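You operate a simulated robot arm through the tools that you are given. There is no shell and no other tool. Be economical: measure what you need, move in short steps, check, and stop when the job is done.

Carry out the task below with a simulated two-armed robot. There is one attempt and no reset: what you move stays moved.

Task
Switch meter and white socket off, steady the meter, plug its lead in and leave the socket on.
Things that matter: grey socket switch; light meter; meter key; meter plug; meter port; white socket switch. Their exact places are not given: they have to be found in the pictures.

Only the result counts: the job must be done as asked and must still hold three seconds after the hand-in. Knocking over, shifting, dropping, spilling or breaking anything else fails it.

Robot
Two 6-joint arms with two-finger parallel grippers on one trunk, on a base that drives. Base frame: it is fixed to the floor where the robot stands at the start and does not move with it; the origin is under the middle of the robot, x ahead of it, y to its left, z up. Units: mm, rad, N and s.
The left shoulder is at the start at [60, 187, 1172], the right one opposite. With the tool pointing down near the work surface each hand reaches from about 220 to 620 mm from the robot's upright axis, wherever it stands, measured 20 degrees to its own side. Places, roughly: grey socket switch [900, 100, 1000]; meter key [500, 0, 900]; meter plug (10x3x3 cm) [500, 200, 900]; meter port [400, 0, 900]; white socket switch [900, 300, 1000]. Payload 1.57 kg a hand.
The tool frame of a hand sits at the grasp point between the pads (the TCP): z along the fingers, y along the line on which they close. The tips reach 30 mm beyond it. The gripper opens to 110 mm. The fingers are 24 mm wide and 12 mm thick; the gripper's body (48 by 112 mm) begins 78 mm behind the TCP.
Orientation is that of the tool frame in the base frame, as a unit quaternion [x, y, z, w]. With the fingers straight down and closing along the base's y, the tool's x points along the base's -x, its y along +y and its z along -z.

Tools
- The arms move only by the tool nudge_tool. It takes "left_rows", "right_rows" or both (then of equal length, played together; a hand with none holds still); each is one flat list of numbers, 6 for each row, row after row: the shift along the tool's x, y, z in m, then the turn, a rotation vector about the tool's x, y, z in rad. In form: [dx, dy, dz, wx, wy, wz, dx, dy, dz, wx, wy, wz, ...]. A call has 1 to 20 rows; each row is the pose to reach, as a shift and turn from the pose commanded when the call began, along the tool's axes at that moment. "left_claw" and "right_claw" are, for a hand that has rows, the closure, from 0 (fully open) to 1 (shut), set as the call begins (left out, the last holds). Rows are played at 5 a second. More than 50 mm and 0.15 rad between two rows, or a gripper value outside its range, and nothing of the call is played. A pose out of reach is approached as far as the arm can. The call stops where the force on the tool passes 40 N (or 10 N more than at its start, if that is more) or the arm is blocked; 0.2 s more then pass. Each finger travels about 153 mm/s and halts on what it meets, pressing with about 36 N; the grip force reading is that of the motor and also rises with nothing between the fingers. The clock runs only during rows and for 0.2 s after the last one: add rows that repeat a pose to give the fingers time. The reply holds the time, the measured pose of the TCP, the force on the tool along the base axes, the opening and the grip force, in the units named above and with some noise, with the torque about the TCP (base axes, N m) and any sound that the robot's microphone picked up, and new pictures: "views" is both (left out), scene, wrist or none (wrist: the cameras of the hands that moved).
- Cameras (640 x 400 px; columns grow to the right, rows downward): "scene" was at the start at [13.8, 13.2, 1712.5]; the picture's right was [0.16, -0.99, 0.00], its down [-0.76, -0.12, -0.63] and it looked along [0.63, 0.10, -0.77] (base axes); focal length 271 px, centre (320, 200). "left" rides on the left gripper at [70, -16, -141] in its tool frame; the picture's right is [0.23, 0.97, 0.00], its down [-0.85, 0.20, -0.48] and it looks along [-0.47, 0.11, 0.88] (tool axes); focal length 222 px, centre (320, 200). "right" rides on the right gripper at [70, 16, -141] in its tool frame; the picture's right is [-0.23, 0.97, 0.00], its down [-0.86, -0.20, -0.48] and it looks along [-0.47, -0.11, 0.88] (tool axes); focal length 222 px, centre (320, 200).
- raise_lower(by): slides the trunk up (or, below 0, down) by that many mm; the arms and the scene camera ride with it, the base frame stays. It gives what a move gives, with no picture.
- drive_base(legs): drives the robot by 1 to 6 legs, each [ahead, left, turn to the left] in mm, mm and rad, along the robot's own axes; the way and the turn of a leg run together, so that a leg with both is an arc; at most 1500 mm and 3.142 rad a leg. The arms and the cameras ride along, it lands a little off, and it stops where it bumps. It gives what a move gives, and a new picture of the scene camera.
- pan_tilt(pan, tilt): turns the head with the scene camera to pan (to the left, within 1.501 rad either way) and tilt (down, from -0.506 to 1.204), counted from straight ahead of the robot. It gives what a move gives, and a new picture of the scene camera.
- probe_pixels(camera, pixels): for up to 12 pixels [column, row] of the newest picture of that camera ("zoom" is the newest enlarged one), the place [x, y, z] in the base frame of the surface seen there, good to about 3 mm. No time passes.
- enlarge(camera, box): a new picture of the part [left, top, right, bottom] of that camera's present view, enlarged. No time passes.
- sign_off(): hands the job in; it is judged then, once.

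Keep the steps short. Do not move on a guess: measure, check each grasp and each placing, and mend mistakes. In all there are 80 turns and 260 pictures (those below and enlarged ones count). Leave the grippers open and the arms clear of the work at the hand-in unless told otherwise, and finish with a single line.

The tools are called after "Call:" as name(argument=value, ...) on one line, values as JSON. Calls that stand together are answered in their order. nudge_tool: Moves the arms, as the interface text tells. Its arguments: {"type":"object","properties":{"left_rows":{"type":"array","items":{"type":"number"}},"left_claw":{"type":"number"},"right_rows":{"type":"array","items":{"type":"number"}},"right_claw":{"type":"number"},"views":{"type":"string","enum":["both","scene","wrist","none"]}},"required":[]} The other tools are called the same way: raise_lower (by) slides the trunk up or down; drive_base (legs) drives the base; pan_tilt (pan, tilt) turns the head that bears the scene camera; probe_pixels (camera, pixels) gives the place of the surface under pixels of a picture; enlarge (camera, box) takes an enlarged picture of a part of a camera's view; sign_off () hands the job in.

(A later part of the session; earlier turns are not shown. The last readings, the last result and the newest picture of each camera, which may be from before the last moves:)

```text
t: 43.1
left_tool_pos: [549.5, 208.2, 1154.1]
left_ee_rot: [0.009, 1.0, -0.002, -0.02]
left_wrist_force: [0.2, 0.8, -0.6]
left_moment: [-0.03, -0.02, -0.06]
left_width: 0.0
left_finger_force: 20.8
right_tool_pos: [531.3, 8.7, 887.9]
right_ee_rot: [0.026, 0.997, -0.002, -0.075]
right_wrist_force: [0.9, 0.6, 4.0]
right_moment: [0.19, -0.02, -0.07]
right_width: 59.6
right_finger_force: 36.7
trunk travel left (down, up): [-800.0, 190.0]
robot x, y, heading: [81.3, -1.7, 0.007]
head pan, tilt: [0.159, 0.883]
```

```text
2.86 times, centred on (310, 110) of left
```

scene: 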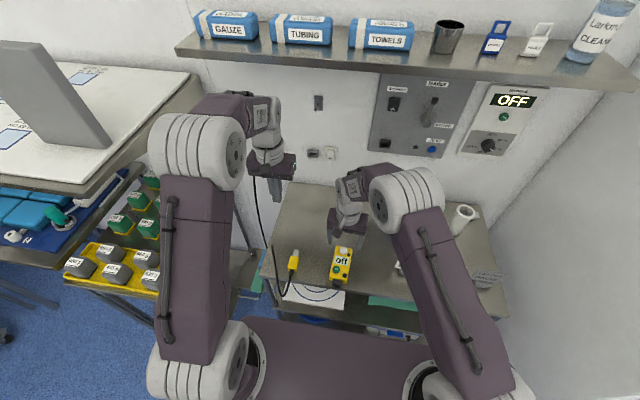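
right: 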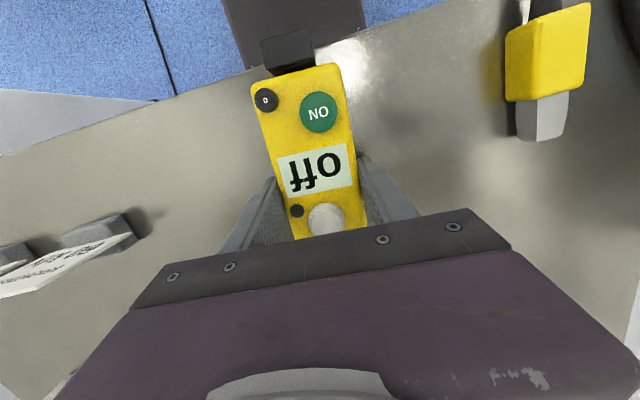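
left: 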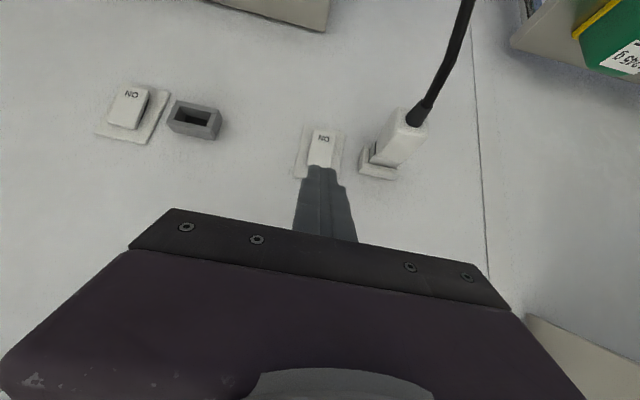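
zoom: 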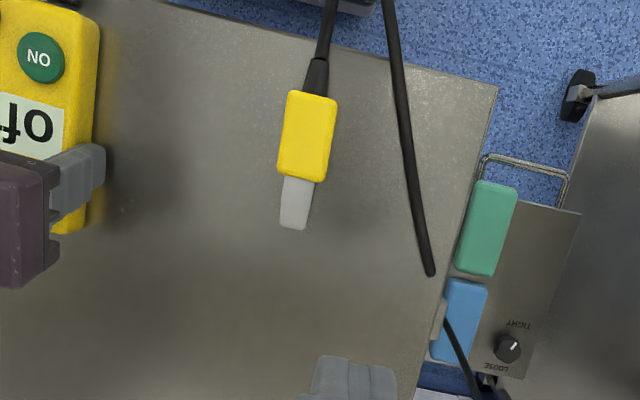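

The port centre is now at y≈13.5, with yaw about −0.05. I'll bring the left hand, half open, above the plug at (481,171,960), leaning back 0.2 rad.

Call:
nudge_tool(left_rows=[0.01, -0.006, 0.033, 0, -0.04, -0.01, 0.02, -0.0125, 0.066, 0, -0.08, -0.02, 0.03, -0.019, 0.098, 0, -0.12, -0.03, 0.04, -0.025, 0.131, 0, -0.16, -0.04, 0.05, -0.031, 0.164, 0, -0.2, -0.05, 0.0607, -0.0375, 0.1967, 0, -0.24, -0.058, 0.0607, -0.0375, 0.1967, 0, -0.24, -0.058], left_claw=0.545, views="both")

Call:
enlarge(camera="left", box=[220, 60, 420, 220])

```text
t: 44.7
left_tool_pos: [481.9, 170.9, 960.1]
left_ee_rot: [-0.021, 0.995, -0.002, 0.099]
left_wrist_force: [0.6, 0.3, -0.4]
left_moment: [0.03, -0.04, 0.01]
left_width: 50.3
left_finger_force: 0.0
right_tool_pos: [530.0, 7.9, 886.6]
right_ee_rot: [0.025, 0.997, -0.003, -0.076]
right_wrist_force: [2.5, 0.4, 6.3]
right_moment: [0.27, -0.09, -0.05]
right_width: 59.3
right_finger_force: 35.7
trunk travel left (down, up): [-800.0, 190.0]
robot x, y, heading: [83.0, 0.6, 0.006]
head pan, tilt: [0.159, 0.883]
```

scene: 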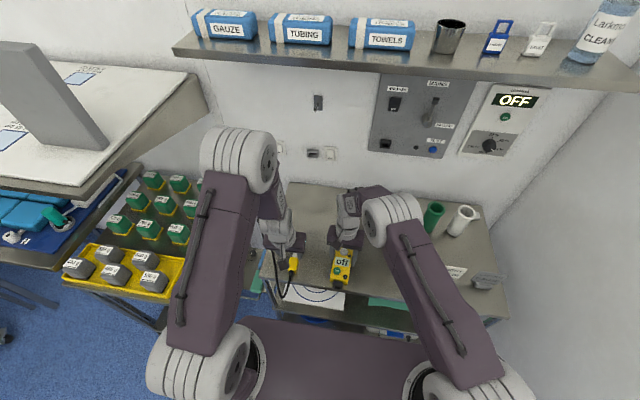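
left: 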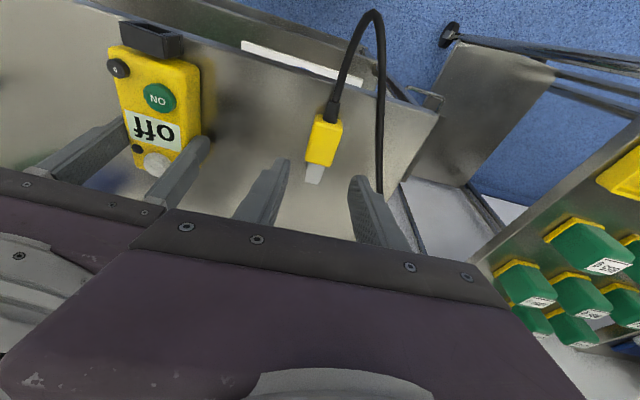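

```text
2.50 times, centred on (320, 140) of left
```

zoom: 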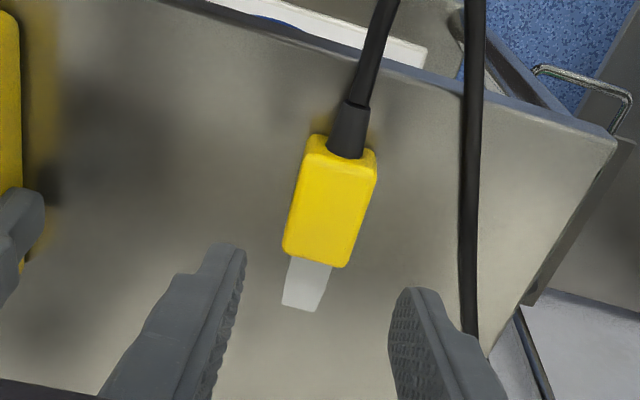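

It's aligned. I'll go down 72 mm to z≈888 with the fingers astride the plug.

Call:
nudge_tool(left_rows=[0.0048, 0, 0.0235, 0, 0, 0, 0.0095, 0, 0.047, 0, 0, 0, 0.0143, 0, 0.0706, 0, 0, 0, 0.0143, 0, 0.0706, 0, 0, 0], views="wrist")

Call:
enlarge(camera="left", box=[220, 60, 420, 220])

```text
t: 45.7
left_tool_pos: [482.9, 169.5, 888.1]
left_ee_rot: [-0.02, 0.995, -0.004, 0.1]
left_wrist_force: [-0.2, -0.1, 0.1]
left_moment: [-0.01, 0.02, 0.0]
left_width: 50.0
left_finger_force: 0.0
right_tool_pos: [529.6, 7.8, 886.6]
right_ee_rot: [0.024, 0.997, -0.003, -0.076]
right_wrist_force: [0.1, 0.1, 4.4]
right_moment: [0.2, -0.15, 0.01]
right_width: 59.5
right_finger_force: 36.2
trunk travel left (down, up): [-800.0, 190.0]
robot x, y, heading: [80.7, 0.9, 0.008]
head pan, tilt: [0.159, 0.883]
```

left: 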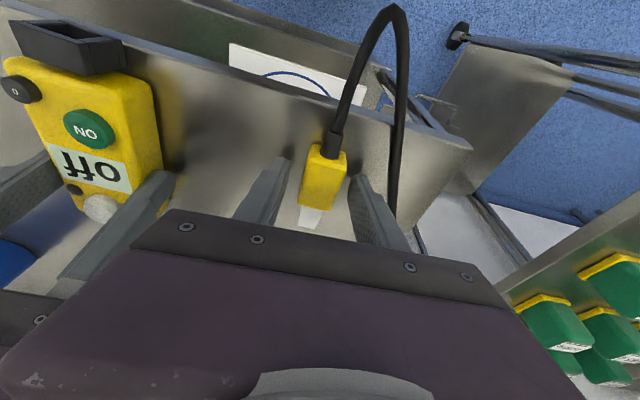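

```text
2.50 times, centred on (320, 140) of left
```

zoom: 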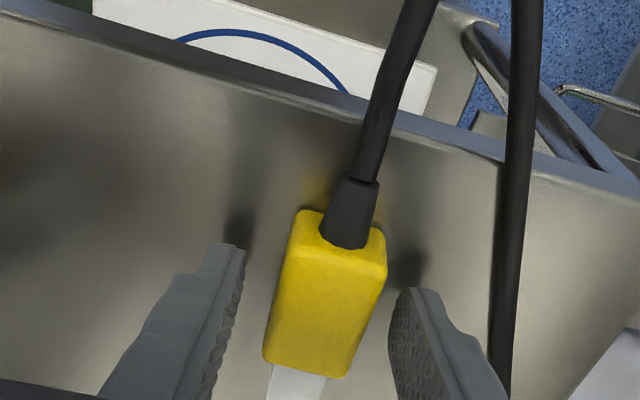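

The fingers are astride the plug. I'll shift +2 mm in y to centre and close.

Call:
nudge_tool(left_rows=[0, 0.002, 0, 0, 0, 0], views="none")

Call:
nudge_tool(left_rows=[0, 0, 0, 0, 0, 0, 0, 0, 0, 0, 0, 0, 0, 0, 0, 0, 0, 0], left_claw=1, views="wrist")

Call:
enlarge(camera="left", box=[220, 60, 420, 220])

```text
t: 46.1
left_tool_pos: [480.1, 173.5, 887.6]
left_ee_rot: [-0.02, 0.995, -0.003, 0.1]
left_wrist_force: [0.0, -0.6, -0.7]
left_moment: [-0.01, 0.0, -0.02]
left_width: 50.0
left_finger_force: 0.1
right_tool_pos: [530.6, 8.9, 888.2]
right_ee_rot: [0.025, 0.997, -0.002, -0.075]
right_wrist_force: [-0.7, 0.1, 4.6]
right_moment: [0.17, -0.03, 0.01]
right_width: 59.8
right_finger_force: 36.0
trunk travel left (down, up): [-800.0, 190.0]
robot x, y, heading: [82.3, 0.4, 0.012]
head pan, tilt: [0.159, 0.883]
```

```text
t: 46.9
left_tool_pos: [482.0, 171.9, 889.6]
left_ee_rot: [-0.021, 0.995, -0.003, 0.099]
left_wrist_force: [0.1, 0.5, 2.0]
left_moment: [0.05, -0.03, 0.02]
left_width: 29.0
left_finger_force: 36.1
right_tool_pos: [530.0, 8.5, 887.5]
right_ee_rot: [0.025, 0.997, -0.002, -0.075]
right_wrist_force: [-0.8, -0.3, 3.6]
right_moment: [0.16, 0.02, 0.0]
right_width: 59.3
right_finger_force: 35.9
trunk travel left (down, up): [-800.0, 190.0]
robot x, y, heading: [84.7, 0.0, 0.008]
head pan, tilt: [0.159, 0.883]
```

left: 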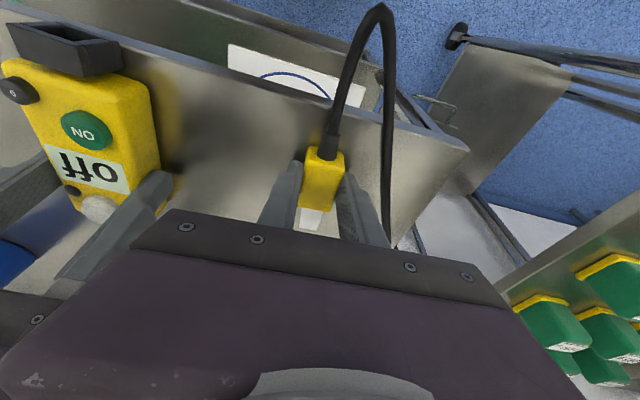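

```text
2.50 times, centred on (320, 140) of left
```

zoom: 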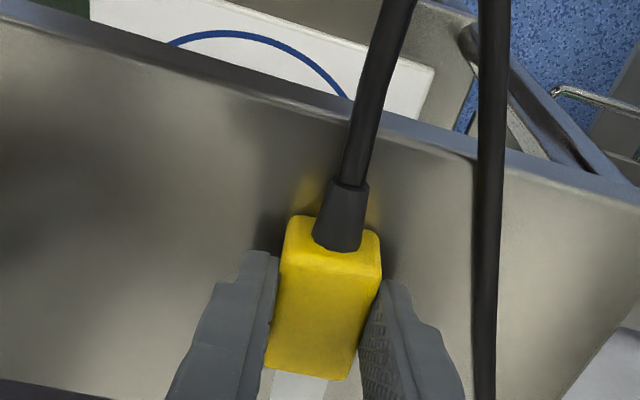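

It's gripped (29 mm wide). Now I'll lift 40 mm and draw back 130 mm.

Call:
nudge_tool(left_rows=[-0.004, 0, -0.0196, 0, 0, 0, -0.0079, 0, -0.0392, 0, 0, 0, 0.0346, 0, -0.0478, 0, 0, 0, 0.0771, 0, -0.0564, 0, 0, 0, 0.1195, 0, -0.0649, 0, 0, 0, 0.1195, 0, -0.0649, 0, 0, 0], views="both")

```text
t: 48.3
left_tool_pos: [372.4, 166.7, 919.8]
left_ee_rot: [-0.02, 0.995, -0.004, 0.1]
left_wrist_force: [0.4, -0.1, -0.1]
left_moment: [-0.03, 0.0, 0.0]
left_width: 28.9
left_finger_force: 35.7
left hand out of reach, approached as far as the arm can: row 5, 6
right_tool_pos: [530.2, 8.1, 887.4]
right_ee_rot: [0.025, 0.997, -0.003, -0.075]
right_wrist_force: [0.0, -0.7, 3.9]
right_moment: [0.13, 0.05, 0.02]
right_width: 59.5
right_finger_force: 36.1
trunk travel left (down, up): [-800.0, 190.0]
robot x, y, heading: [79.1, -0.6, 0.011]
head pan, tilt: [0.159, 0.883]
```

scene: 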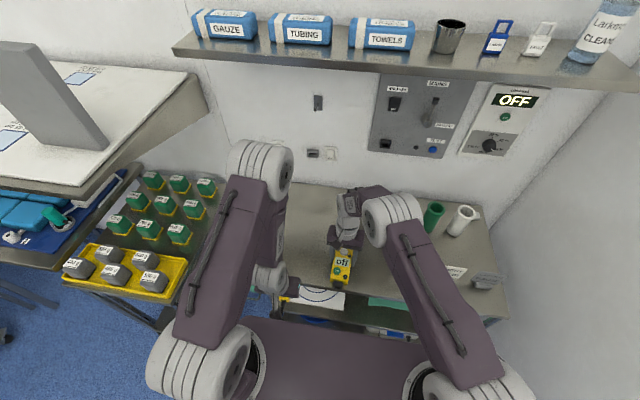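
left: 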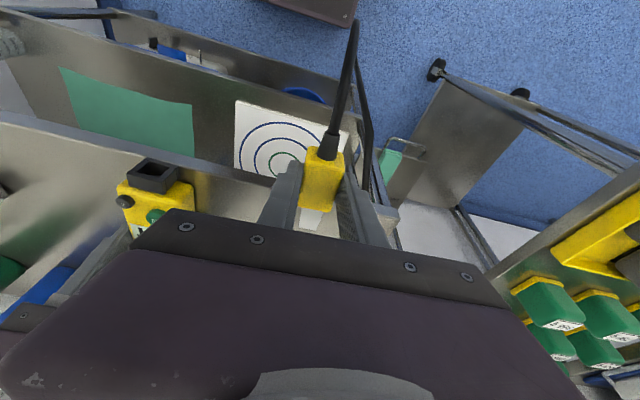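

The arm is near its inner limit at x=372. I'll move right to y≈15, where it has more room, and turn the plug by −0.09 rad to match the port's yaw. It stays above the port's top.

Call:
nudge_tool(left_rows=[0, -0.038, 0, 0.0045, 0, 0.0225, 0, -0.076, 0, 0.009, 0, 0.045, 0, -0.114, 0, 0.0135, 0, 0.0675, 0, -0.152, 0, 0.018, 0, 0.09, 0, -0.152, 0, 0.018, 0, 0.09], views="both")

Call:
enlarge(camera="left", box=[240, 100, 400, 220])

Call:
enlarge(camera="scene", box=[300, 230, 380, 310])

```text
t: 49.5
left_tool_pos: [374.1, 14.1, 918.9]
left_ee_rot: [0.025, 0.995, -0.007, 0.098]
left_wrist_force: [-0.5, 0.2, -0.3]
left_moment: [0.0, 0.02, 0.0]
left_width: 28.8
left_finger_force: 36.0
right_tool_pos: [530.1, 8.3, 887.3]
right_ee_rot: [0.025, 0.997, -0.002, -0.075]
right_wrist_force: [0.3, -2.4, 3.7]
right_moment: [0.06, -0.08, -0.02]
right_width: 59.1
right_finger_force: 36.6
trunk travel left (down, up): [-800.0, 190.0]
robot x, y, heading: [78.4, -4.0, 0.011]
head pan, tilt: [0.159, 0.883]
```

scene: 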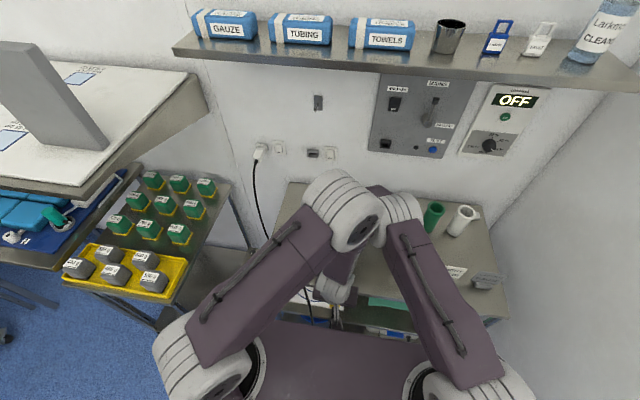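
left: 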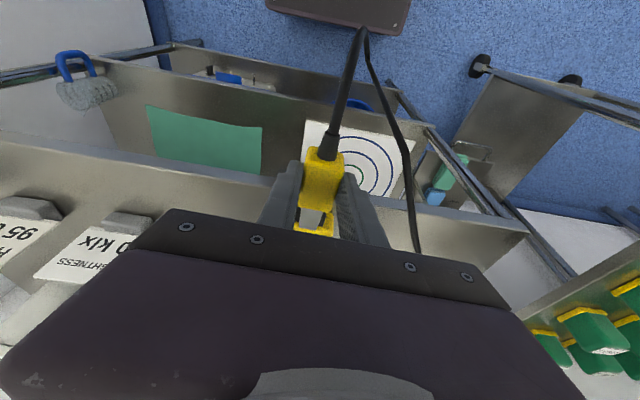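

```text
3.33 times, centred on (320, 160) of left
```

zoom: 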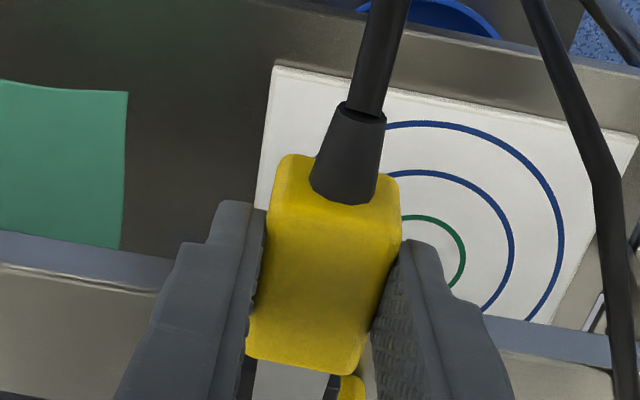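

```text
5.00 times, centred on (340, 270) of scene
```

zoom: 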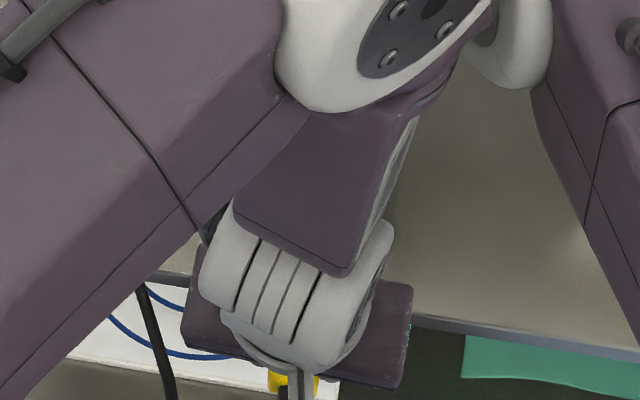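

The left elbow is close to the right arm, so I'll keep moves small. The right wrist camera looks straight at the port, so I'll use it to see the plug.

Call:
enlarge(camera="right", box=[200, 0, 400, 130])

Call:
probe_pixels(camera="scene", pixels=[[375, 215], [388, 215], [383, 245], [370, 195]])

```text
3.08 times, centred on (300, 65) of right
```

zoom: 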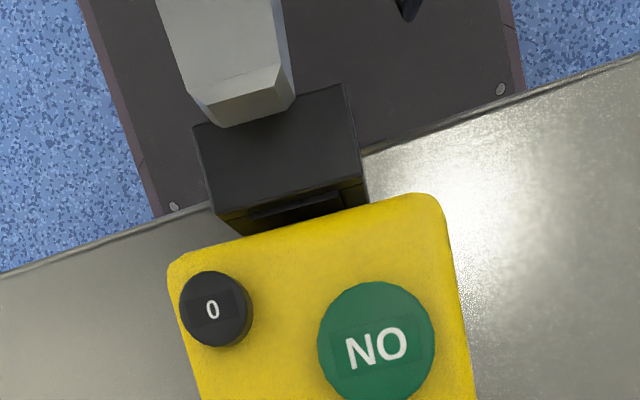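

```text
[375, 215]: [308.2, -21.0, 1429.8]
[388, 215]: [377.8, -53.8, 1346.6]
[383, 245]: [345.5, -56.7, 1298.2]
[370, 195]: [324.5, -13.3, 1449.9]
```

The view is excellent. I'll probe the tongue tip and the port top from it.

Call:
probe_pixels(camera="zoom", pixels=[[195, 92], [280, 68], [230, 118], [292, 98], [212, 115], [250, 95], [220, 50], [198, 130], [342, 90], [215, 205], [358, 180], [280, 150]])

```text
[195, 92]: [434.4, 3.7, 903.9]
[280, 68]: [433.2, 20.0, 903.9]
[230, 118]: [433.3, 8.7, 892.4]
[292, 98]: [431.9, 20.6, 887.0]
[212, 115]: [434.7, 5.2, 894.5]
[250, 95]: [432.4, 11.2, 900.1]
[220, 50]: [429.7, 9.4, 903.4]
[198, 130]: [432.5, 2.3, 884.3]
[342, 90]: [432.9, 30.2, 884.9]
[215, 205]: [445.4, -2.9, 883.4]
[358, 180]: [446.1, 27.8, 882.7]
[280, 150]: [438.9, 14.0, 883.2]
```

The tongue tip is at x≈434, y≈12, z 890–904. The port's centre is at y≈14.4, z≈870. I'll back off 16 mm along the axis and shift +2.4 mm.

Call:
nudge_tool(left_rows=[0.008, 0.0012, -0.0016, 0, 0, 0, 0.0157, 0.0024, -0.0032, 0, 0, 0, 0.0157, 0.0024, -0.0032, 0, 0, 0], views="none")

Call:
enlarge(camera="right", box=[200, 0, 400, 130])

```text
t: 50.3
left_tool_pos: [361.6, 18.1, 920.9]
left_ee_rot: [0.024, 0.995, -0.006, 0.101]
left_wrist_force: [-0.3, -0.5, -0.8]
left_moment: [0.0, -0.01, 0.01]
left_width: 29.0
left_finger_force: 36.1
right_tool_pos: [529.7, 8.1, 887.9]
right_ee_rot: [0.026, 0.997, -0.002, -0.075]
right_wrist_force: [-0.1, -0.6, 3.0]
right_moment: [0.16, -0.03, -0.04]
right_width: 59.3
right_finger_force: 35.7
trunk travel left (down, up): [-800.0, 190.0]
robot x, y, heading: [78.1, -1.2, 0.012]
head pan, tilt: [0.159, 0.883]
```

```text
3.08 times, centred on (300, 65) of right
```

zoom: 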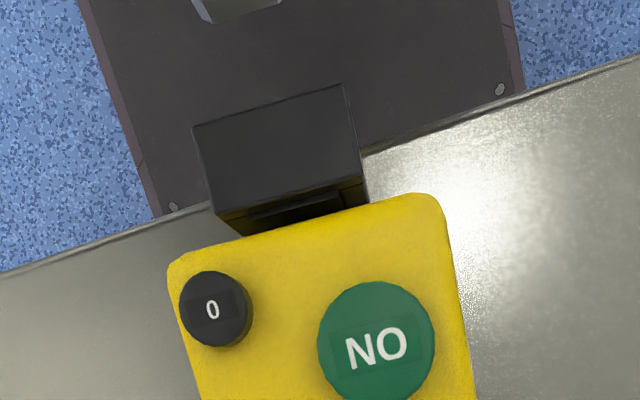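

There's clearance now. I'll go down 27 mm to the port's height and look.

Call:
nudge_tool(left_rows=[0.0027, 0, 0.0133, 0, 0, 0, 0.0053, 0, 0.0265, 0, 0, 0, 0.0053, 0, 0.0265, 0, 0, 0], views="none")

Call:
enlarge(camera="right", box=[220, 0, 360, 90])

Call:
probe_pixels(camera="zoom", pixels=[[200, 20], [260, 20], [320, 20], [330, 10], [180, 10], [250, 60]])

```text
t: 51.1
left_tool_pos: [360.2, 16.1, 893.6]
left_ee_rot: [0.025, 0.995, -0.008, 0.1]
left_wrist_force: [0.5, -0.4, -1.0]
left_moment: [0.0, -0.01, 0.02]
left_width: 29.2
left_finger_force: 35.5
right_tool_pos: [530.2, 7.5, 886.9]
right_ee_rot: [0.025, 0.997, -0.003, -0.075]
right_wrist_force: [0.2, -0.7, 2.7]
right_moment: [0.12, -0.01, 0.02]
right_width: 59.4
right_finger_force: 35.6
trunk travel left (down, up): [-800.0, 190.0]
robot x, y, heading: [80.7, 5.6, 0.012]
head pan, tilt: [0.159, 0.883]
```

```text
4.44 times, centred on (290, 45) of right
```

zoom: 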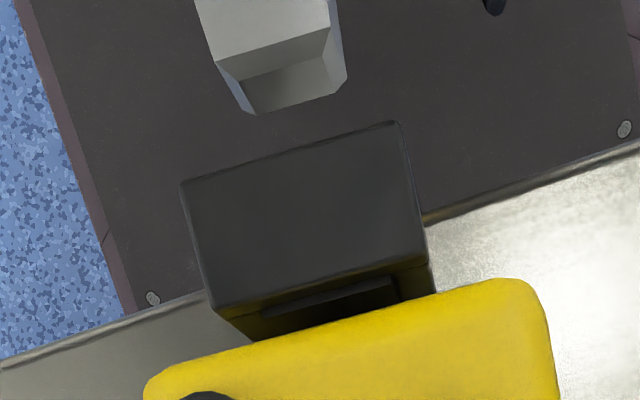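

```text
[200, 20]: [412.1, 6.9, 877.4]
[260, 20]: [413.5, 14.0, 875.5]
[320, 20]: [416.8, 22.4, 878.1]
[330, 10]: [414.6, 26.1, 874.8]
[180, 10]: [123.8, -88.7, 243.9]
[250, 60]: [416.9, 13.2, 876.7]
```

I'll probe the tip's corners and the port's front top corners for lateral alignment.

Call:
probe_pixels(camera="zoom", pixels=[[220, 58], [326, 25], [204, 10], [322, 5], [250, 108], [338, 80], [187, 187], [394, 128], [212, 298], [422, 255], [290, 155], [310, 260]])

```text
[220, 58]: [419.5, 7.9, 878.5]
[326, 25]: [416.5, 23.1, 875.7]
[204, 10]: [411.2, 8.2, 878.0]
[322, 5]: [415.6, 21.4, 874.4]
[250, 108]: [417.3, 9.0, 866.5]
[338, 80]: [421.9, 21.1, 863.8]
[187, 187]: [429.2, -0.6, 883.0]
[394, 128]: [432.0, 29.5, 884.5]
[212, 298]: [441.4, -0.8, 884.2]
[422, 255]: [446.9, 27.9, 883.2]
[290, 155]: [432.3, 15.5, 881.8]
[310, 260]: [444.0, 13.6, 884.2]
```

It's aligned to within about 1 mm. I'll shift −0.8 mm in y and advance 16 mm along the axis in small steps, watching force.

Call:
nudge_tool(left_rows=[0, -0.0008, 0, 0, 0, 0, -0.0059, -0.0008, 0.0012, 0, 0, 0, -0.0098, -0.0008, 0.002, 0, 0, 0, -0.0127, -0.0008, 0.0026, 0, 0, 0, -0.0157, -0.0008, 0.0032, 0, 0, 0], views="none")

Call:
enlarge(camera="right", box=[220, 0, 360, 90])

```text
t: 52.3
left_tool_pos: [378.0, 13.1, 892.1]
left_ee_rot: [0.025, 0.995, -0.006, 0.099]
left_wrist_force: [-1.7, 0.7, -1.0]
left_moment: [0.06, 0.03, 0.07]
left_width: 28.8
left_finger_force: 36.3
right_tool_pos: [530.3, 7.9, 888.4]
right_ee_rot: [0.026, 0.997, -0.003, -0.074]
right_wrist_force: [0.9, -0.7, 2.4]
right_moment: [0.12, 0.18, 0.08]
right_width: 59.5
right_finger_force: 35.6
trunk travel left (down, up): [-800.0, 190.0]
robot x, y, heading: [79.0, -1.9, 0.007]
head pan, tilt: [0.159, 0.883]
```

```text
4.44 times, centred on (290, 45) of right
```

zoom: 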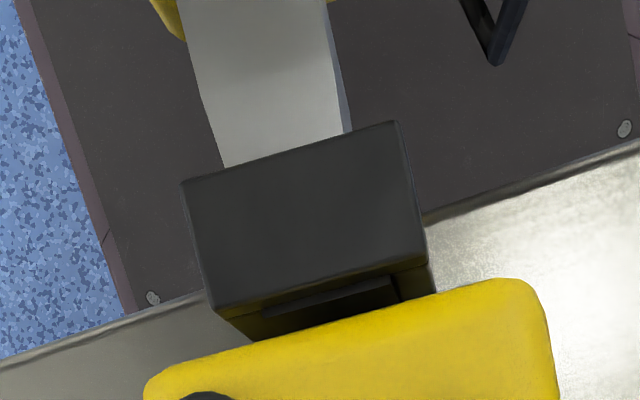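

The tongue is centred and has started into the port with only ~2 N. I'll continue 20 mm in small steps.

Call:
nudge_tool(left_rows=[-0.0039, 0, 0.0008, 0, 0, 0, -0.0078, 0, 0.0016, 0, 0, 0, -0.0118, 0, 0.0024, 0, 0, 0, -0.0157, 0, 0.0032, 0, 0, 0, -0.0196, 0, 0.004, 0, 0, 0], views="none")

Call:
enlarge(camera="right", box=[220, 0, 360, 90])

```text
t: 53.5
left_tool_pos: [392.8, 13.9, 892.1]
left_ee_rot: [0.025, 0.995, -0.005, 0.096]
left_wrist_force: [-28.7, 3.2, 6.3]
left_moment: [0.11, 0.29, 0.12]
left_width: 28.9
left_finger_force: 36.1
right_tool_pos: [532.1, 7.8, 888.3]
right_ee_rot: [0.025, 0.997, 0.0, -0.07]
right_wrist_force: [25.6, -3.1, 2.7]
right_moment: [0.23, -0.29, 0.28]
right_width: 60.1
right_finger_force: 35.8
trunk travel left (down, up): [-800.0, 190.0]
robot x, y, heading: [81.5, -0.1, 0.013]
head pan, tilt: [0.159, 0.883]
```

```text
4.44 times, centred on (290, 45) of right
```

zoom: 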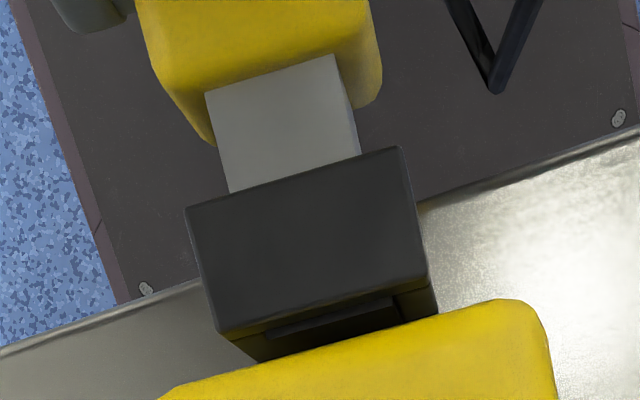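

There's 29 N of resistance with about 10 mm of tongue still exposed. The hold is firm (right hand reads the matching 26 N). I'll push on gently and listen for a click.

Call:
nudge_tool(left_rows=[-0.002, 0, 0.0004, 0, 0, 0, -0.0039, 0, 0.0008, 0, 0, 0, -0.0059, 0, 0.0012, 0, 0, 0], views="none")

Call:
enlarge(camera="right", box=[220, 0, 360, 90])

```text
t: 54.3
left_tool_pos: [400.9, 14.5, 890.9]
left_ee_rot: [0.024, 0.995, -0.006, 0.096]
left_wrist_force: [-30.0, 4.9, 11.9]
left_moment: [0.13, 0.13, 0.24]
left_width: 29.2
left_finger_force: 36.1
right_tool_pos: [530.6, 8.9, 888.4]
right_ee_rot: [0.024, 0.997, -0.002, -0.072]
right_wrist_force: [24.9, -4.6, 0.1]
right_moment: [0.26, -0.51, 0.32]
right_width: 59.8
right_finger_force: 36.3
trunk travel left (down, up): [-800.0, 190.0]
robot x, y, heading: [81.8, 1.1, 0.011]
head pan, tilt: [0.159, 0.883]
```

```text
4.44 times, centred on (290, 45) of right
```

zoom: 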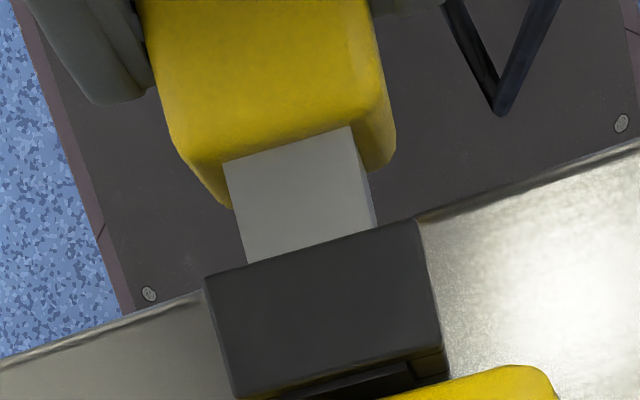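

The meter has slid several mm in the right hand's grip, so I must stop pushing. I'll measure how deep the plug is in: body front versus port face.

Call:
probe_pixels(camera="zoom", pixels=[[290, 140], [240, 155], [345, 132], [300, 155], [300, 195], [310, 235], [305, 250], [215, 278], [412, 225], [320, 330], [230, 190], [385, 165]])

Call:
enlarge(camera="scene", box=[245, 135, 285, 165])

```text
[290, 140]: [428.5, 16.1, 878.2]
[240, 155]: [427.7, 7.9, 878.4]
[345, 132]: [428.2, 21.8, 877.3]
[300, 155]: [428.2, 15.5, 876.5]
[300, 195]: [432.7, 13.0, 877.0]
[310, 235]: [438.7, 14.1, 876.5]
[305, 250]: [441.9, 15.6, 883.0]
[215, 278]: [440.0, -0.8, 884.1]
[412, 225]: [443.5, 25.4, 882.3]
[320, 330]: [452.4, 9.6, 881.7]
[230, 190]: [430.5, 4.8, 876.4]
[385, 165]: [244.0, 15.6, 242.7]
```

```text
13.33 times, centred on (265, 150) of scene
```

zoom: 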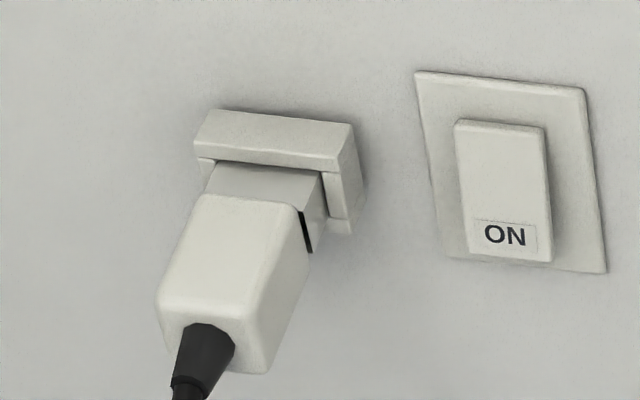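

I'll compare this with the wall plug, which is fully home: probe its body front and housing front for the exposed tongue length.

Call:
probe_pixels(camera="zoom", pixels=[[230, 200], [250, 210], [285, 205], [250, 185], [280, 190], [260, 175], [260, 155], [230, 150], [270, 130], [340, 160], [335, 200], [310, 195]])

```text
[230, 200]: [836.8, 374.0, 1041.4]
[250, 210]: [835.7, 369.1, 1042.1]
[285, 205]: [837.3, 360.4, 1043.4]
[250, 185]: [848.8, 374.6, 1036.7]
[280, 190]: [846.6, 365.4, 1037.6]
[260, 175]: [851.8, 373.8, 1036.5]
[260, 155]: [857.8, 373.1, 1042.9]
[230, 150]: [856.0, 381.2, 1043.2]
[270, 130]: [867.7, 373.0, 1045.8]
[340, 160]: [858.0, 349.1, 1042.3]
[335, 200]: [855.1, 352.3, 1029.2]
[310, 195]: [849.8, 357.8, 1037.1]
```

The wall plug, when fully home, shows about 17 mm of tongue. Mine shows about 13 mm, so it's seated, and the extra push only slid the meter about 11 mm in the grip. I'll ease the preload and bring both hands together 11 mm back, to return the meter to its place.

Call:
nudge_tool(left_rows=[0.002, 0, -0.0004, 0, 0, 0, 0.0047, 0, -0.0009, 0, 0, 0, 0.0074, 0, -0.0015, 0, 0, 0, 0.0101, 0, -0.002, 0, 0, 0, 0.0127, 0, -0.0026, 0, 0, 0], right_rows=[0, 0, 0, 0, 0, 0, 0.0027, 0, 0.0004, 0, 0, 0, 0.0054, 0, 0.0008, 0, 0, 0, 0.0082, 0, 0.0012, 0, 0, 0, 0.0109, 0, 0.0016, 0, 0, 0], views="none")

Call:
enlarge(camera="right", box=[220, 0, 360, 90])

Call:
probe_pixels(camera="zoom", pixels=[[290, 140], [240, 155], [345, 132], [300, 195], [310, 235], [305, 255], [215, 278], [412, 225], [320, 330]])

```text
t: 55.5
left_tool_pos: [388.1, 13.8, 891.8]
left_ee_rot: [0.026, 0.995, -0.007, 0.098]
left_wrist_force: [-24.2, 2.1, 2.0]
left_moment: [0.04, 0.48, 0.07]
left_width: 28.7
left_finger_force: 36.0
right_tool_pos: [519.3, 7.2, 887.3]
right_ee_rot: [0.025, 0.997, -0.002, -0.072]
right_wrist_force: [23.6, -1.2, -3.2]
right_moment: [-0.03, -0.74, 0.07]
right_width: 59.5
right_finger_force: 36.3
trunk travel left (down, up): [-800.0, 190.0]
robot x, y, heading: [84.2, -2.2, 0.016]
head pan, tilt: [0.159, 0.883]
```

```text
4.44 times, centred on (290, 45) of right
```

zoom: 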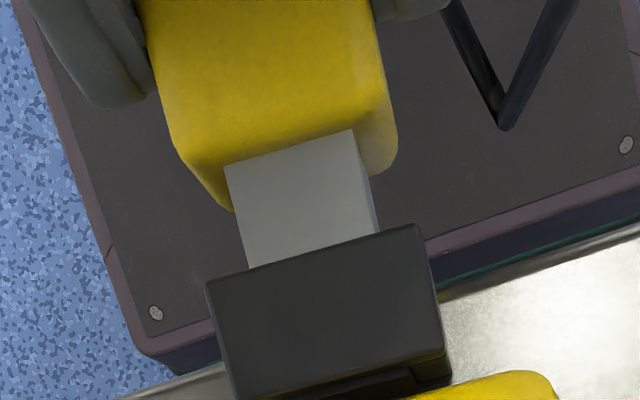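

```text
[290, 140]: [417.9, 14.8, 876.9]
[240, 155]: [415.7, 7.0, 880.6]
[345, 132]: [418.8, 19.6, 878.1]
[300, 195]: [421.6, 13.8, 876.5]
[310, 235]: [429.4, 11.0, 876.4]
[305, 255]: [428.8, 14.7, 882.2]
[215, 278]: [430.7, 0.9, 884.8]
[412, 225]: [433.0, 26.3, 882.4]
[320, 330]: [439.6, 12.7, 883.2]
```

The meter is back with its port face at x≈430, and the plug is in with the same 13 mm exposed. I'll relieve the preload by 2.5 mm, then open the left hand.

Call:
nudge_tool(left_rows=[0.0012, 0, -0.0002, 0, 0, 0, 0.0024, 0, -0.0005, 0, 0, 0], views="none")

Call:
nudge_tool(left_rows=[0, 0, 0, 0, 0, 0, 0, 0, 0, 0, 0, 0], left_claw=0.5, views="none")

Call:
enlarge(camera="right", box=[200, 0, 400, 110])

Call:
enlarge(camera="left", box=[220, 60, 420, 220])

```text
t: 56.1
left_tool_pos: [387.5, 13.3, 890.6]
left_ee_rot: [0.025, 0.995, -0.008, 0.1]
left_wrist_force: [-13.0, 4.2, 1.7]
left_moment: [0.13, 0.34, 0.13]
left_width: 29.0
left_finger_force: 36.1
right_tool_pos: [517.5, 8.1, 886.8]
right_ee_rot: [0.026, 0.997, -0.002, -0.076]
right_wrist_force: [13.1, -4.3, -1.0]
right_moment: [-0.08, -0.58, 0.26]
right_width: 59.3
right_finger_force: 35.9
trunk travel left (down, up): [-800.0, 190.0]
robot x, y, heading: [76.7, 1.2, 0.012]
head pan, tilt: [0.159, 0.883]
```

```text
t: 56.7
left_tool_pos: [387.3, 13.9, 892.3]
left_ee_rot: [0.025, 0.995, -0.008, 0.1]
left_wrist_force: [-0.6, 0.1, 0.4]
left_moment: [0.02, 0.0, 0.04]
left_width: 55.0
left_finger_force: 0.0
right_tool_pos: [516.4, 7.8, 888.6]
right_ee_rot: [0.025, 0.997, -0.002, -0.076]
right_wrist_force: [-2.6, -0.1, 0.9]
right_moment: [0.06, -0.25, 0.04]
right_width: 59.6
right_finger_force: 36.3
trunk travel left (down, up): [-800.0, 190.0]
robot x, y, heading: [82.6, -1.5, 0.013]
head pan, tilt: [0.159, 0.883]
```

```text
3.20 times, centred on (300, 55) of right
```

zoom: 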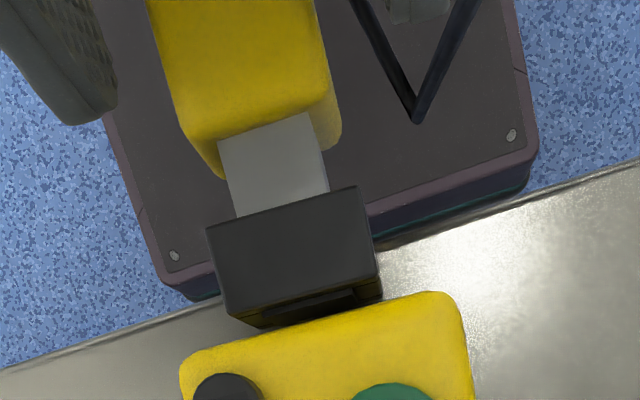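

```text
2.50 times, centred on (320, 140) of left
```

zoom: 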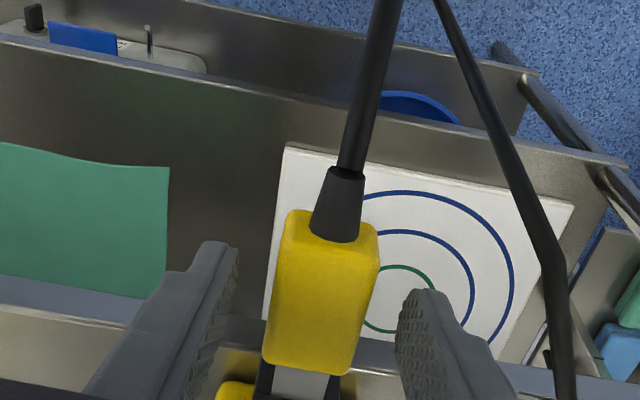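

The plug stays in the port by itself. I'll lift the left hand straight up 110 mm and then move it left.

Call:
nudge_tool(left_rows=[-0.006, 0, -0.0294, 0, 0, 0, -0.0139, 0, -0.0686, 0, 0, 0, -0.0218, 0, -0.1078, 0, 0, 0, -0.03, 0.04, -0.14, 0, 0, 0, -0.04, 0.08, -0.17, 0, 0, 0, -0.045, 0.12, -0.2, 0, 0, 0, -0.045, 0.16, -0.22, 0, 0, 0, -0.045, 0.2, -0.24, 0, 0, 0], views="scene")

Call:
enlarge(camera="scene", box=[300, 230, 380, 310])

```text
refused: row 4 steps farther than a row can; nothing moved
```

```text
5.00 times, centred on (340, 270) of scene
```

zoom: 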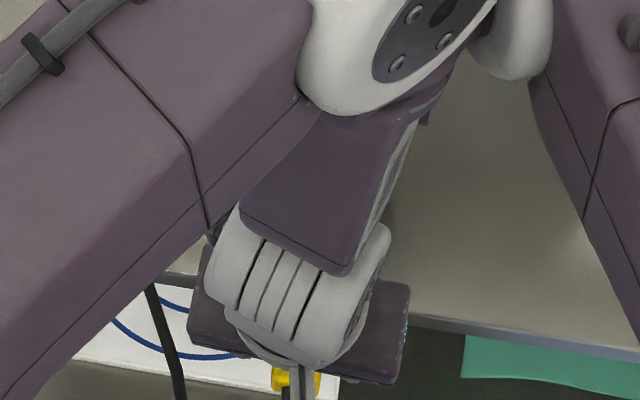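

One row was too large, so I'll use smaller steps.

Call:
nudge_tool(left_rows=[-0.006, 0, -0.0294, 0, 0, 0, -0.0139, 0, -0.0686, 0, 0, 0, -0.0218, 0, -0.1078, 0, 0, 0, -0.027, 0.03, -0.135, 0, 0, 0, -0.033, 0.06, -0.16, 0, 0, 0, -0.038, 0.095, -0.18, 0, 0, 0, -0.042, 0.13, -0.2, 0, 0, 0, -0.045, 0.17, -0.22, 0, 0, 0, -0.045, 0.21, -0.235, 0, 0, 0], views="scene")

Call:
enlarge(camera="scene", box=[300, 230, 380, 310])

```text
t: 58.7
left_tool_pos: [408.6, 222.2, 1087.1]
left_ee_rot: [0.026, 0.992, 0.032, 0.118]
left_wrist_force: [-0.4, 0.2, 0.2]
left_moment: [-0.05, -0.04, -0.03]
left_width: 54.9
left_finger_force: 0.0
left hand out of reach, approached as far as the arm can: row 7, 8, 9
right_tool_pos: [517.1, 8.6, 889.9]
right_ee_rot: [0.024, 0.997, -0.003, -0.075]
right_wrist_force: [0.4, -0.1, -0.8]
right_moment: [0.0, -0.09, 0.0]
right_width: 59.5
right_finger_force: 36.4
trunk travel left (down, up): [-800.0, 190.0]
robot x, y, heading: [78.7, 3.9, 0.009]
head pan, tilt: [0.159, 0.883]
```

scene: 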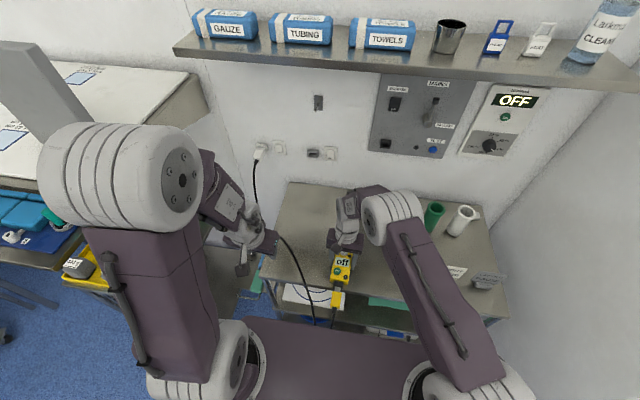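

```text
5.00 times, centred on (340, 270) of scene
```

zoom: 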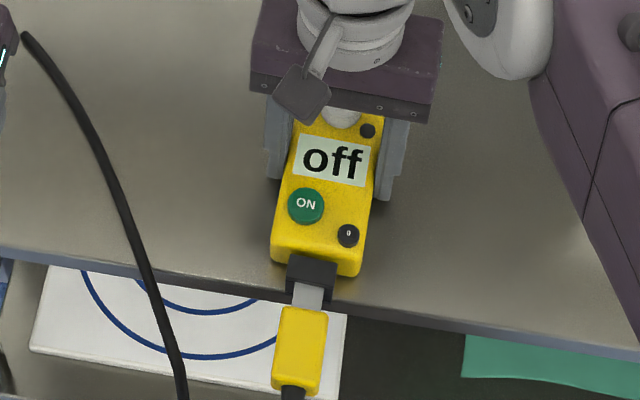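

The plug sits in the port. Now I'll open the right hand and lift it straight up off the meter.

Call:
nudge_tool(right_rows=[0, 0, 0, 0, 0, 0, 0, 0, 0, 0, 0, 0], right_claw=0.27, views="none")

Call:
nudge_tool(right_rows=[0.004, 0, -0.03, 0, 0, 0, 0.009, 0, -0.06, 0, 0, 0, 0.014, 0, -0.095, 0, 0, 0, 0.02, 0, -0.135, 0, 0, 0, 0.026, -0.025, -0.17, 0, 0, 0, 0.032, -0.05, -0.2, 0, 0, 0, 0.036, -0.08, -0.235, 0, 0, 0], views="scene")

Call:
enlarge(camera="scene", box=[300, 230, 380, 310])

```text
t: 59.3
left_tool_pos: [408.4, 221.4, 1088.7]
left_ee_rot: [0.027, 0.992, 0.033, 0.119]
left_wrist_force: [0.1, 0.1, 0.3]
left_moment: [-0.01, -0.01, 0.0]
left_width: 55.0
left_finger_force: 0.0
right_tool_pos: [517.8, 7.0, 888.4]
right_ee_rot: [0.025, 0.997, -0.002, -0.074]
right_wrist_force: [0.0, -0.1, 0.5]
right_moment: [-0.03, -0.01, -0.02]
right_width: 80.3
right_finger_force: 0.0
trunk travel left (down, up): [-800.0, 190.0]
robot x, y, heading: [81.4, -0.5, 0.007]
head pan, tilt: [0.159, 0.883]
```

```text
t: 60.9
left_tool_pos: [408.4, 220.7, 1087.4]
left_ee_rot: [0.028, 0.992, 0.033, 0.119]
left_wrist_force: [-0.1, 0.0, -0.4]
left_moment: [0.04, -0.04, 0.01]
left_width: 55.1
left_finger_force: 0.0
right_tool_pos: [511.0, -71.7, 1127.3]
right_ee_rot: [0.025, 0.997, -0.001, -0.075]
right_wrist_force: [0.1, -0.2, -0.5]
right_moment: [-0.01, -0.03, -0.01]
right_width: 80.2
right_finger_force: 0.2
trunk travel left (down, up): [-800.0, 190.0]
robot x, y, heading: [80.3, -3.9, 0.012]
head pan, tilt: [0.159, 0.883]
```

scene: 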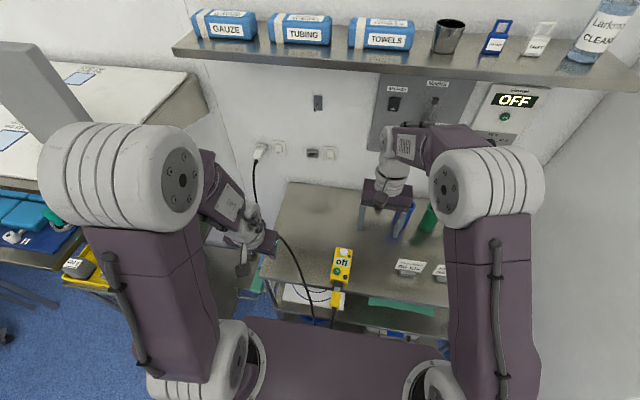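

```text
5.00 times, centred on (340, 270) of scene
```

zoom: 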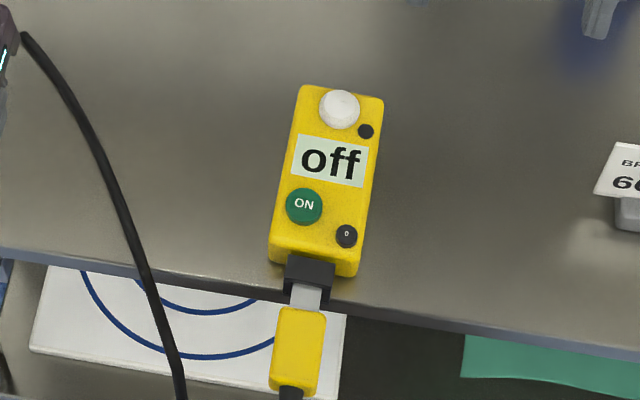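

The meter reads off, is in place, and the plug is in. Now I'll close the left hand and move it forward to (600,340,1150) before approaching the switch.

Call:
nudge_tool(left_rows=[-0.0325, 0.0214, -0.0028, 0, 0, 0, -0.065, 0.0429, -0.0057, 0, 0, 0, -0.0975, 0.0643, -0.0085, 0, 0, 0, -0.13, 0.0857, -0.0113, 0, 0, 0, -0.1625, 0.1072, -0.0142, 0, 0, 0, -0.195, 0.1286, -0.017, 0, 0, 0, -0.195, 0.1286, -0.017, 0, 0, 0], left_claw=1, views="none")

```text
t: 62.5
left_tool_pos: [583.5, 250.7, 1116.2]
left_ee_rot: [0.015, 0.988, 0.083, 0.133]
left_wrist_force: [-0.1, 0.5, 0.0]
left_moment: [-0.01, 0.0, 0.0]
left_width: 0.0
left_finger_force: 21.3
left hand out of reach, approached as far as the arm can: row 1, 2, 3, 4, 5, 6, 7
right_tool_pos: [512.2, -71.4, 1127.1]
right_ee_rot: [0.026, 0.997, -0.002, -0.075]
right_wrist_force: [0.0, 0.2, -0.1]
right_moment: [0.0, 0.06, 0.02]
right_width: 80.1
right_finger_force: 0.0
trunk travel left (down, up): [-800.0, 190.0]
robot x, y, heading: [79.1, -0.3, 0.013]
head pan, tilt: [0.159, 0.883]
```

The hand fell short in y and has some roll, so I'll look at the arm's configuration.

Call:
pan_tilt(pan=0.159, tilt=0.883)

```text
t: 63.1
left_tool_pos: [582.8, 248.7, 1116.4]
left_ee_rot: [0.015, 0.988, 0.083, 0.133]
left_wrist_force: [0.9, -0.4, 0.2]
left_moment: [0.01, -0.01, 0.02]
left_width: 0.1
left_finger_force: 21.6
right_tool_pos: [512.6, -71.3, 1127.4]
right_ee_rot: [0.026, 0.997, -0.003, -0.075]
right_wrist_force: [0.1, 0.7, 0.4]
right_moment: [-0.02, 0.02, -0.01]
right_width: 80.3
right_finger_force: 0.1
trunk travel left (down, up): [-800.0, 190.0]
robot x, y, heading: [80.3, -1.3, 0.015]
head pan, tilt: [0.159, 0.883]
```

scene: 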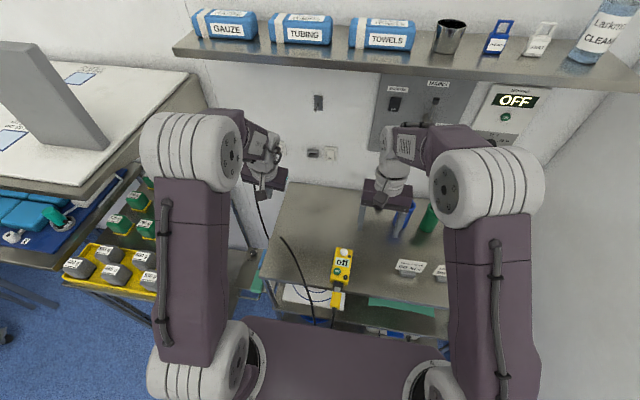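

The arm's shape looks normal, so it's probably a wrist limit from the −0.05 yaw. I'll turn the yaw back and straighten the tool toward vertical.

Call:
nudge_tool(left_rows=[0, 0, -0.01, 0, 0.08, -0.03, 0, 0, -0.02, 0, 0.16, -0.06, 0, 0, -0.03, 0, 0.24, -0.06, 0, 0, -0.03, 0, 0.24, -0.06], views="none")

```text
t: 64.1
left_tool_pos: [567.0, 271.3, 1137.0]
left_ee_rot: [-0.017, 0.993, 0.114, 0.017]
left_wrist_force: [-1.1, 0.4, 0.6]
left_moment: [0.05, -0.02, 0.02]
left_width: 0.0
left_finger_force: 21.1
left hand out of reach, approached as far as the arm can: row 1, 2, 3, 4
right_tool_pos: [513.1, -72.3, 1127.3]
right_ee_rot: [0.025, 0.997, -0.003, -0.075]
right_wrist_force: [-0.1, 0.1, -0.5]
right_moment: [-0.03, 0.01, -0.03]
right_width: 80.3
right_finger_force: 0.1
trunk travel left (down, up): [-800.0, 190.0]
robot x, y, heading: [75.7, 3.6, 0.009]
head pan, tilt: [0.159, 0.883]
```

The wrist seems to be in a flipped branch after the folded pose. The press pose needs about 45° of forward pitch, where the wrist should align, so I'll pitch forward here and see whether the roll error clears.

Call:
nudge_tool(left_rows=[0, 0, 0, 0, -0.12, 0, 0, 0, 0, 0, -0.24, 0, 0, 0, 0, 0, -0.36, 0, 0, 0, 0, 0, -0.48, 0, 0, 0, 0, 0, -0.6, 0, 0, 0, 0, 0, -0.72, 0, 0, 0, 0, 0, -0.72, 0], views="none")

```text
t: 65.7
left_tool_pos: [564.8, 267.9, 1138.4]
left_ee_rot: [0.024, 0.923, 0.113, 0.366]
left_wrist_force: [1.1, -0.5, 0.4]
left_moment: [-0.01, 0.0, 0.0]
left_width: 0.0
left_finger_force: 21.3
left hand out of reach, approached as far as the arm can: row 5, 6
right_tool_pos: [512.7, -71.6, 1126.3]
right_ee_rot: [0.024, 0.997, -0.003, -0.075]
right_wrist_force: [0.2, -0.8, 0.3]
right_moment: [0.02, 0.03, 0.02]
right_width: 80.4
right_finger_force: 0.0
trunk travel left (down, up): [-800.0, 190.0]
robot x, y, heading: [81.5, -0.5, 0.009]
head pan, tilt: [0.159, 0.883]
```

It's reached with only a residual roll of about 0.23. I'll correct that roll now in two steps.

Call:
nudge_tool(left_rows=[0, 0, 0, 0.097, 0.002, -0.064, 0, 0, 0, 0.193, 0.005, -0.128, 0, 0, 0, 0.193, 0.005, -0.128], views="none")

```text
t: 66.5
left_tool_pos: [564.8, 267.1, 1139.2]
left_ee_rot: [-0.002, 0.931, 0.002, 0.366]
left_wrist_force: [1.1, -0.9, -0.3]
left_moment: [0.01, 0.02, -0.01]
left_width: 0.0
left_finger_force: 21.2
right_tool_pos: [513.2, -72.0, 1126.5]
right_ee_rot: [0.025, 0.997, -0.003, -0.075]
right_wrist_force: [0.4, -0.3, -0.5]
right_moment: [0.02, -0.01, 0.02]
right_width: 80.6
right_finger_force: 0.2
trunk travel left (down, up): [-800.0, 190.0]
robot x, y, heading: [78.4, -1.9, 0.015]
head pan, tilt: [0.159, 0.883]
5 turns are left
```

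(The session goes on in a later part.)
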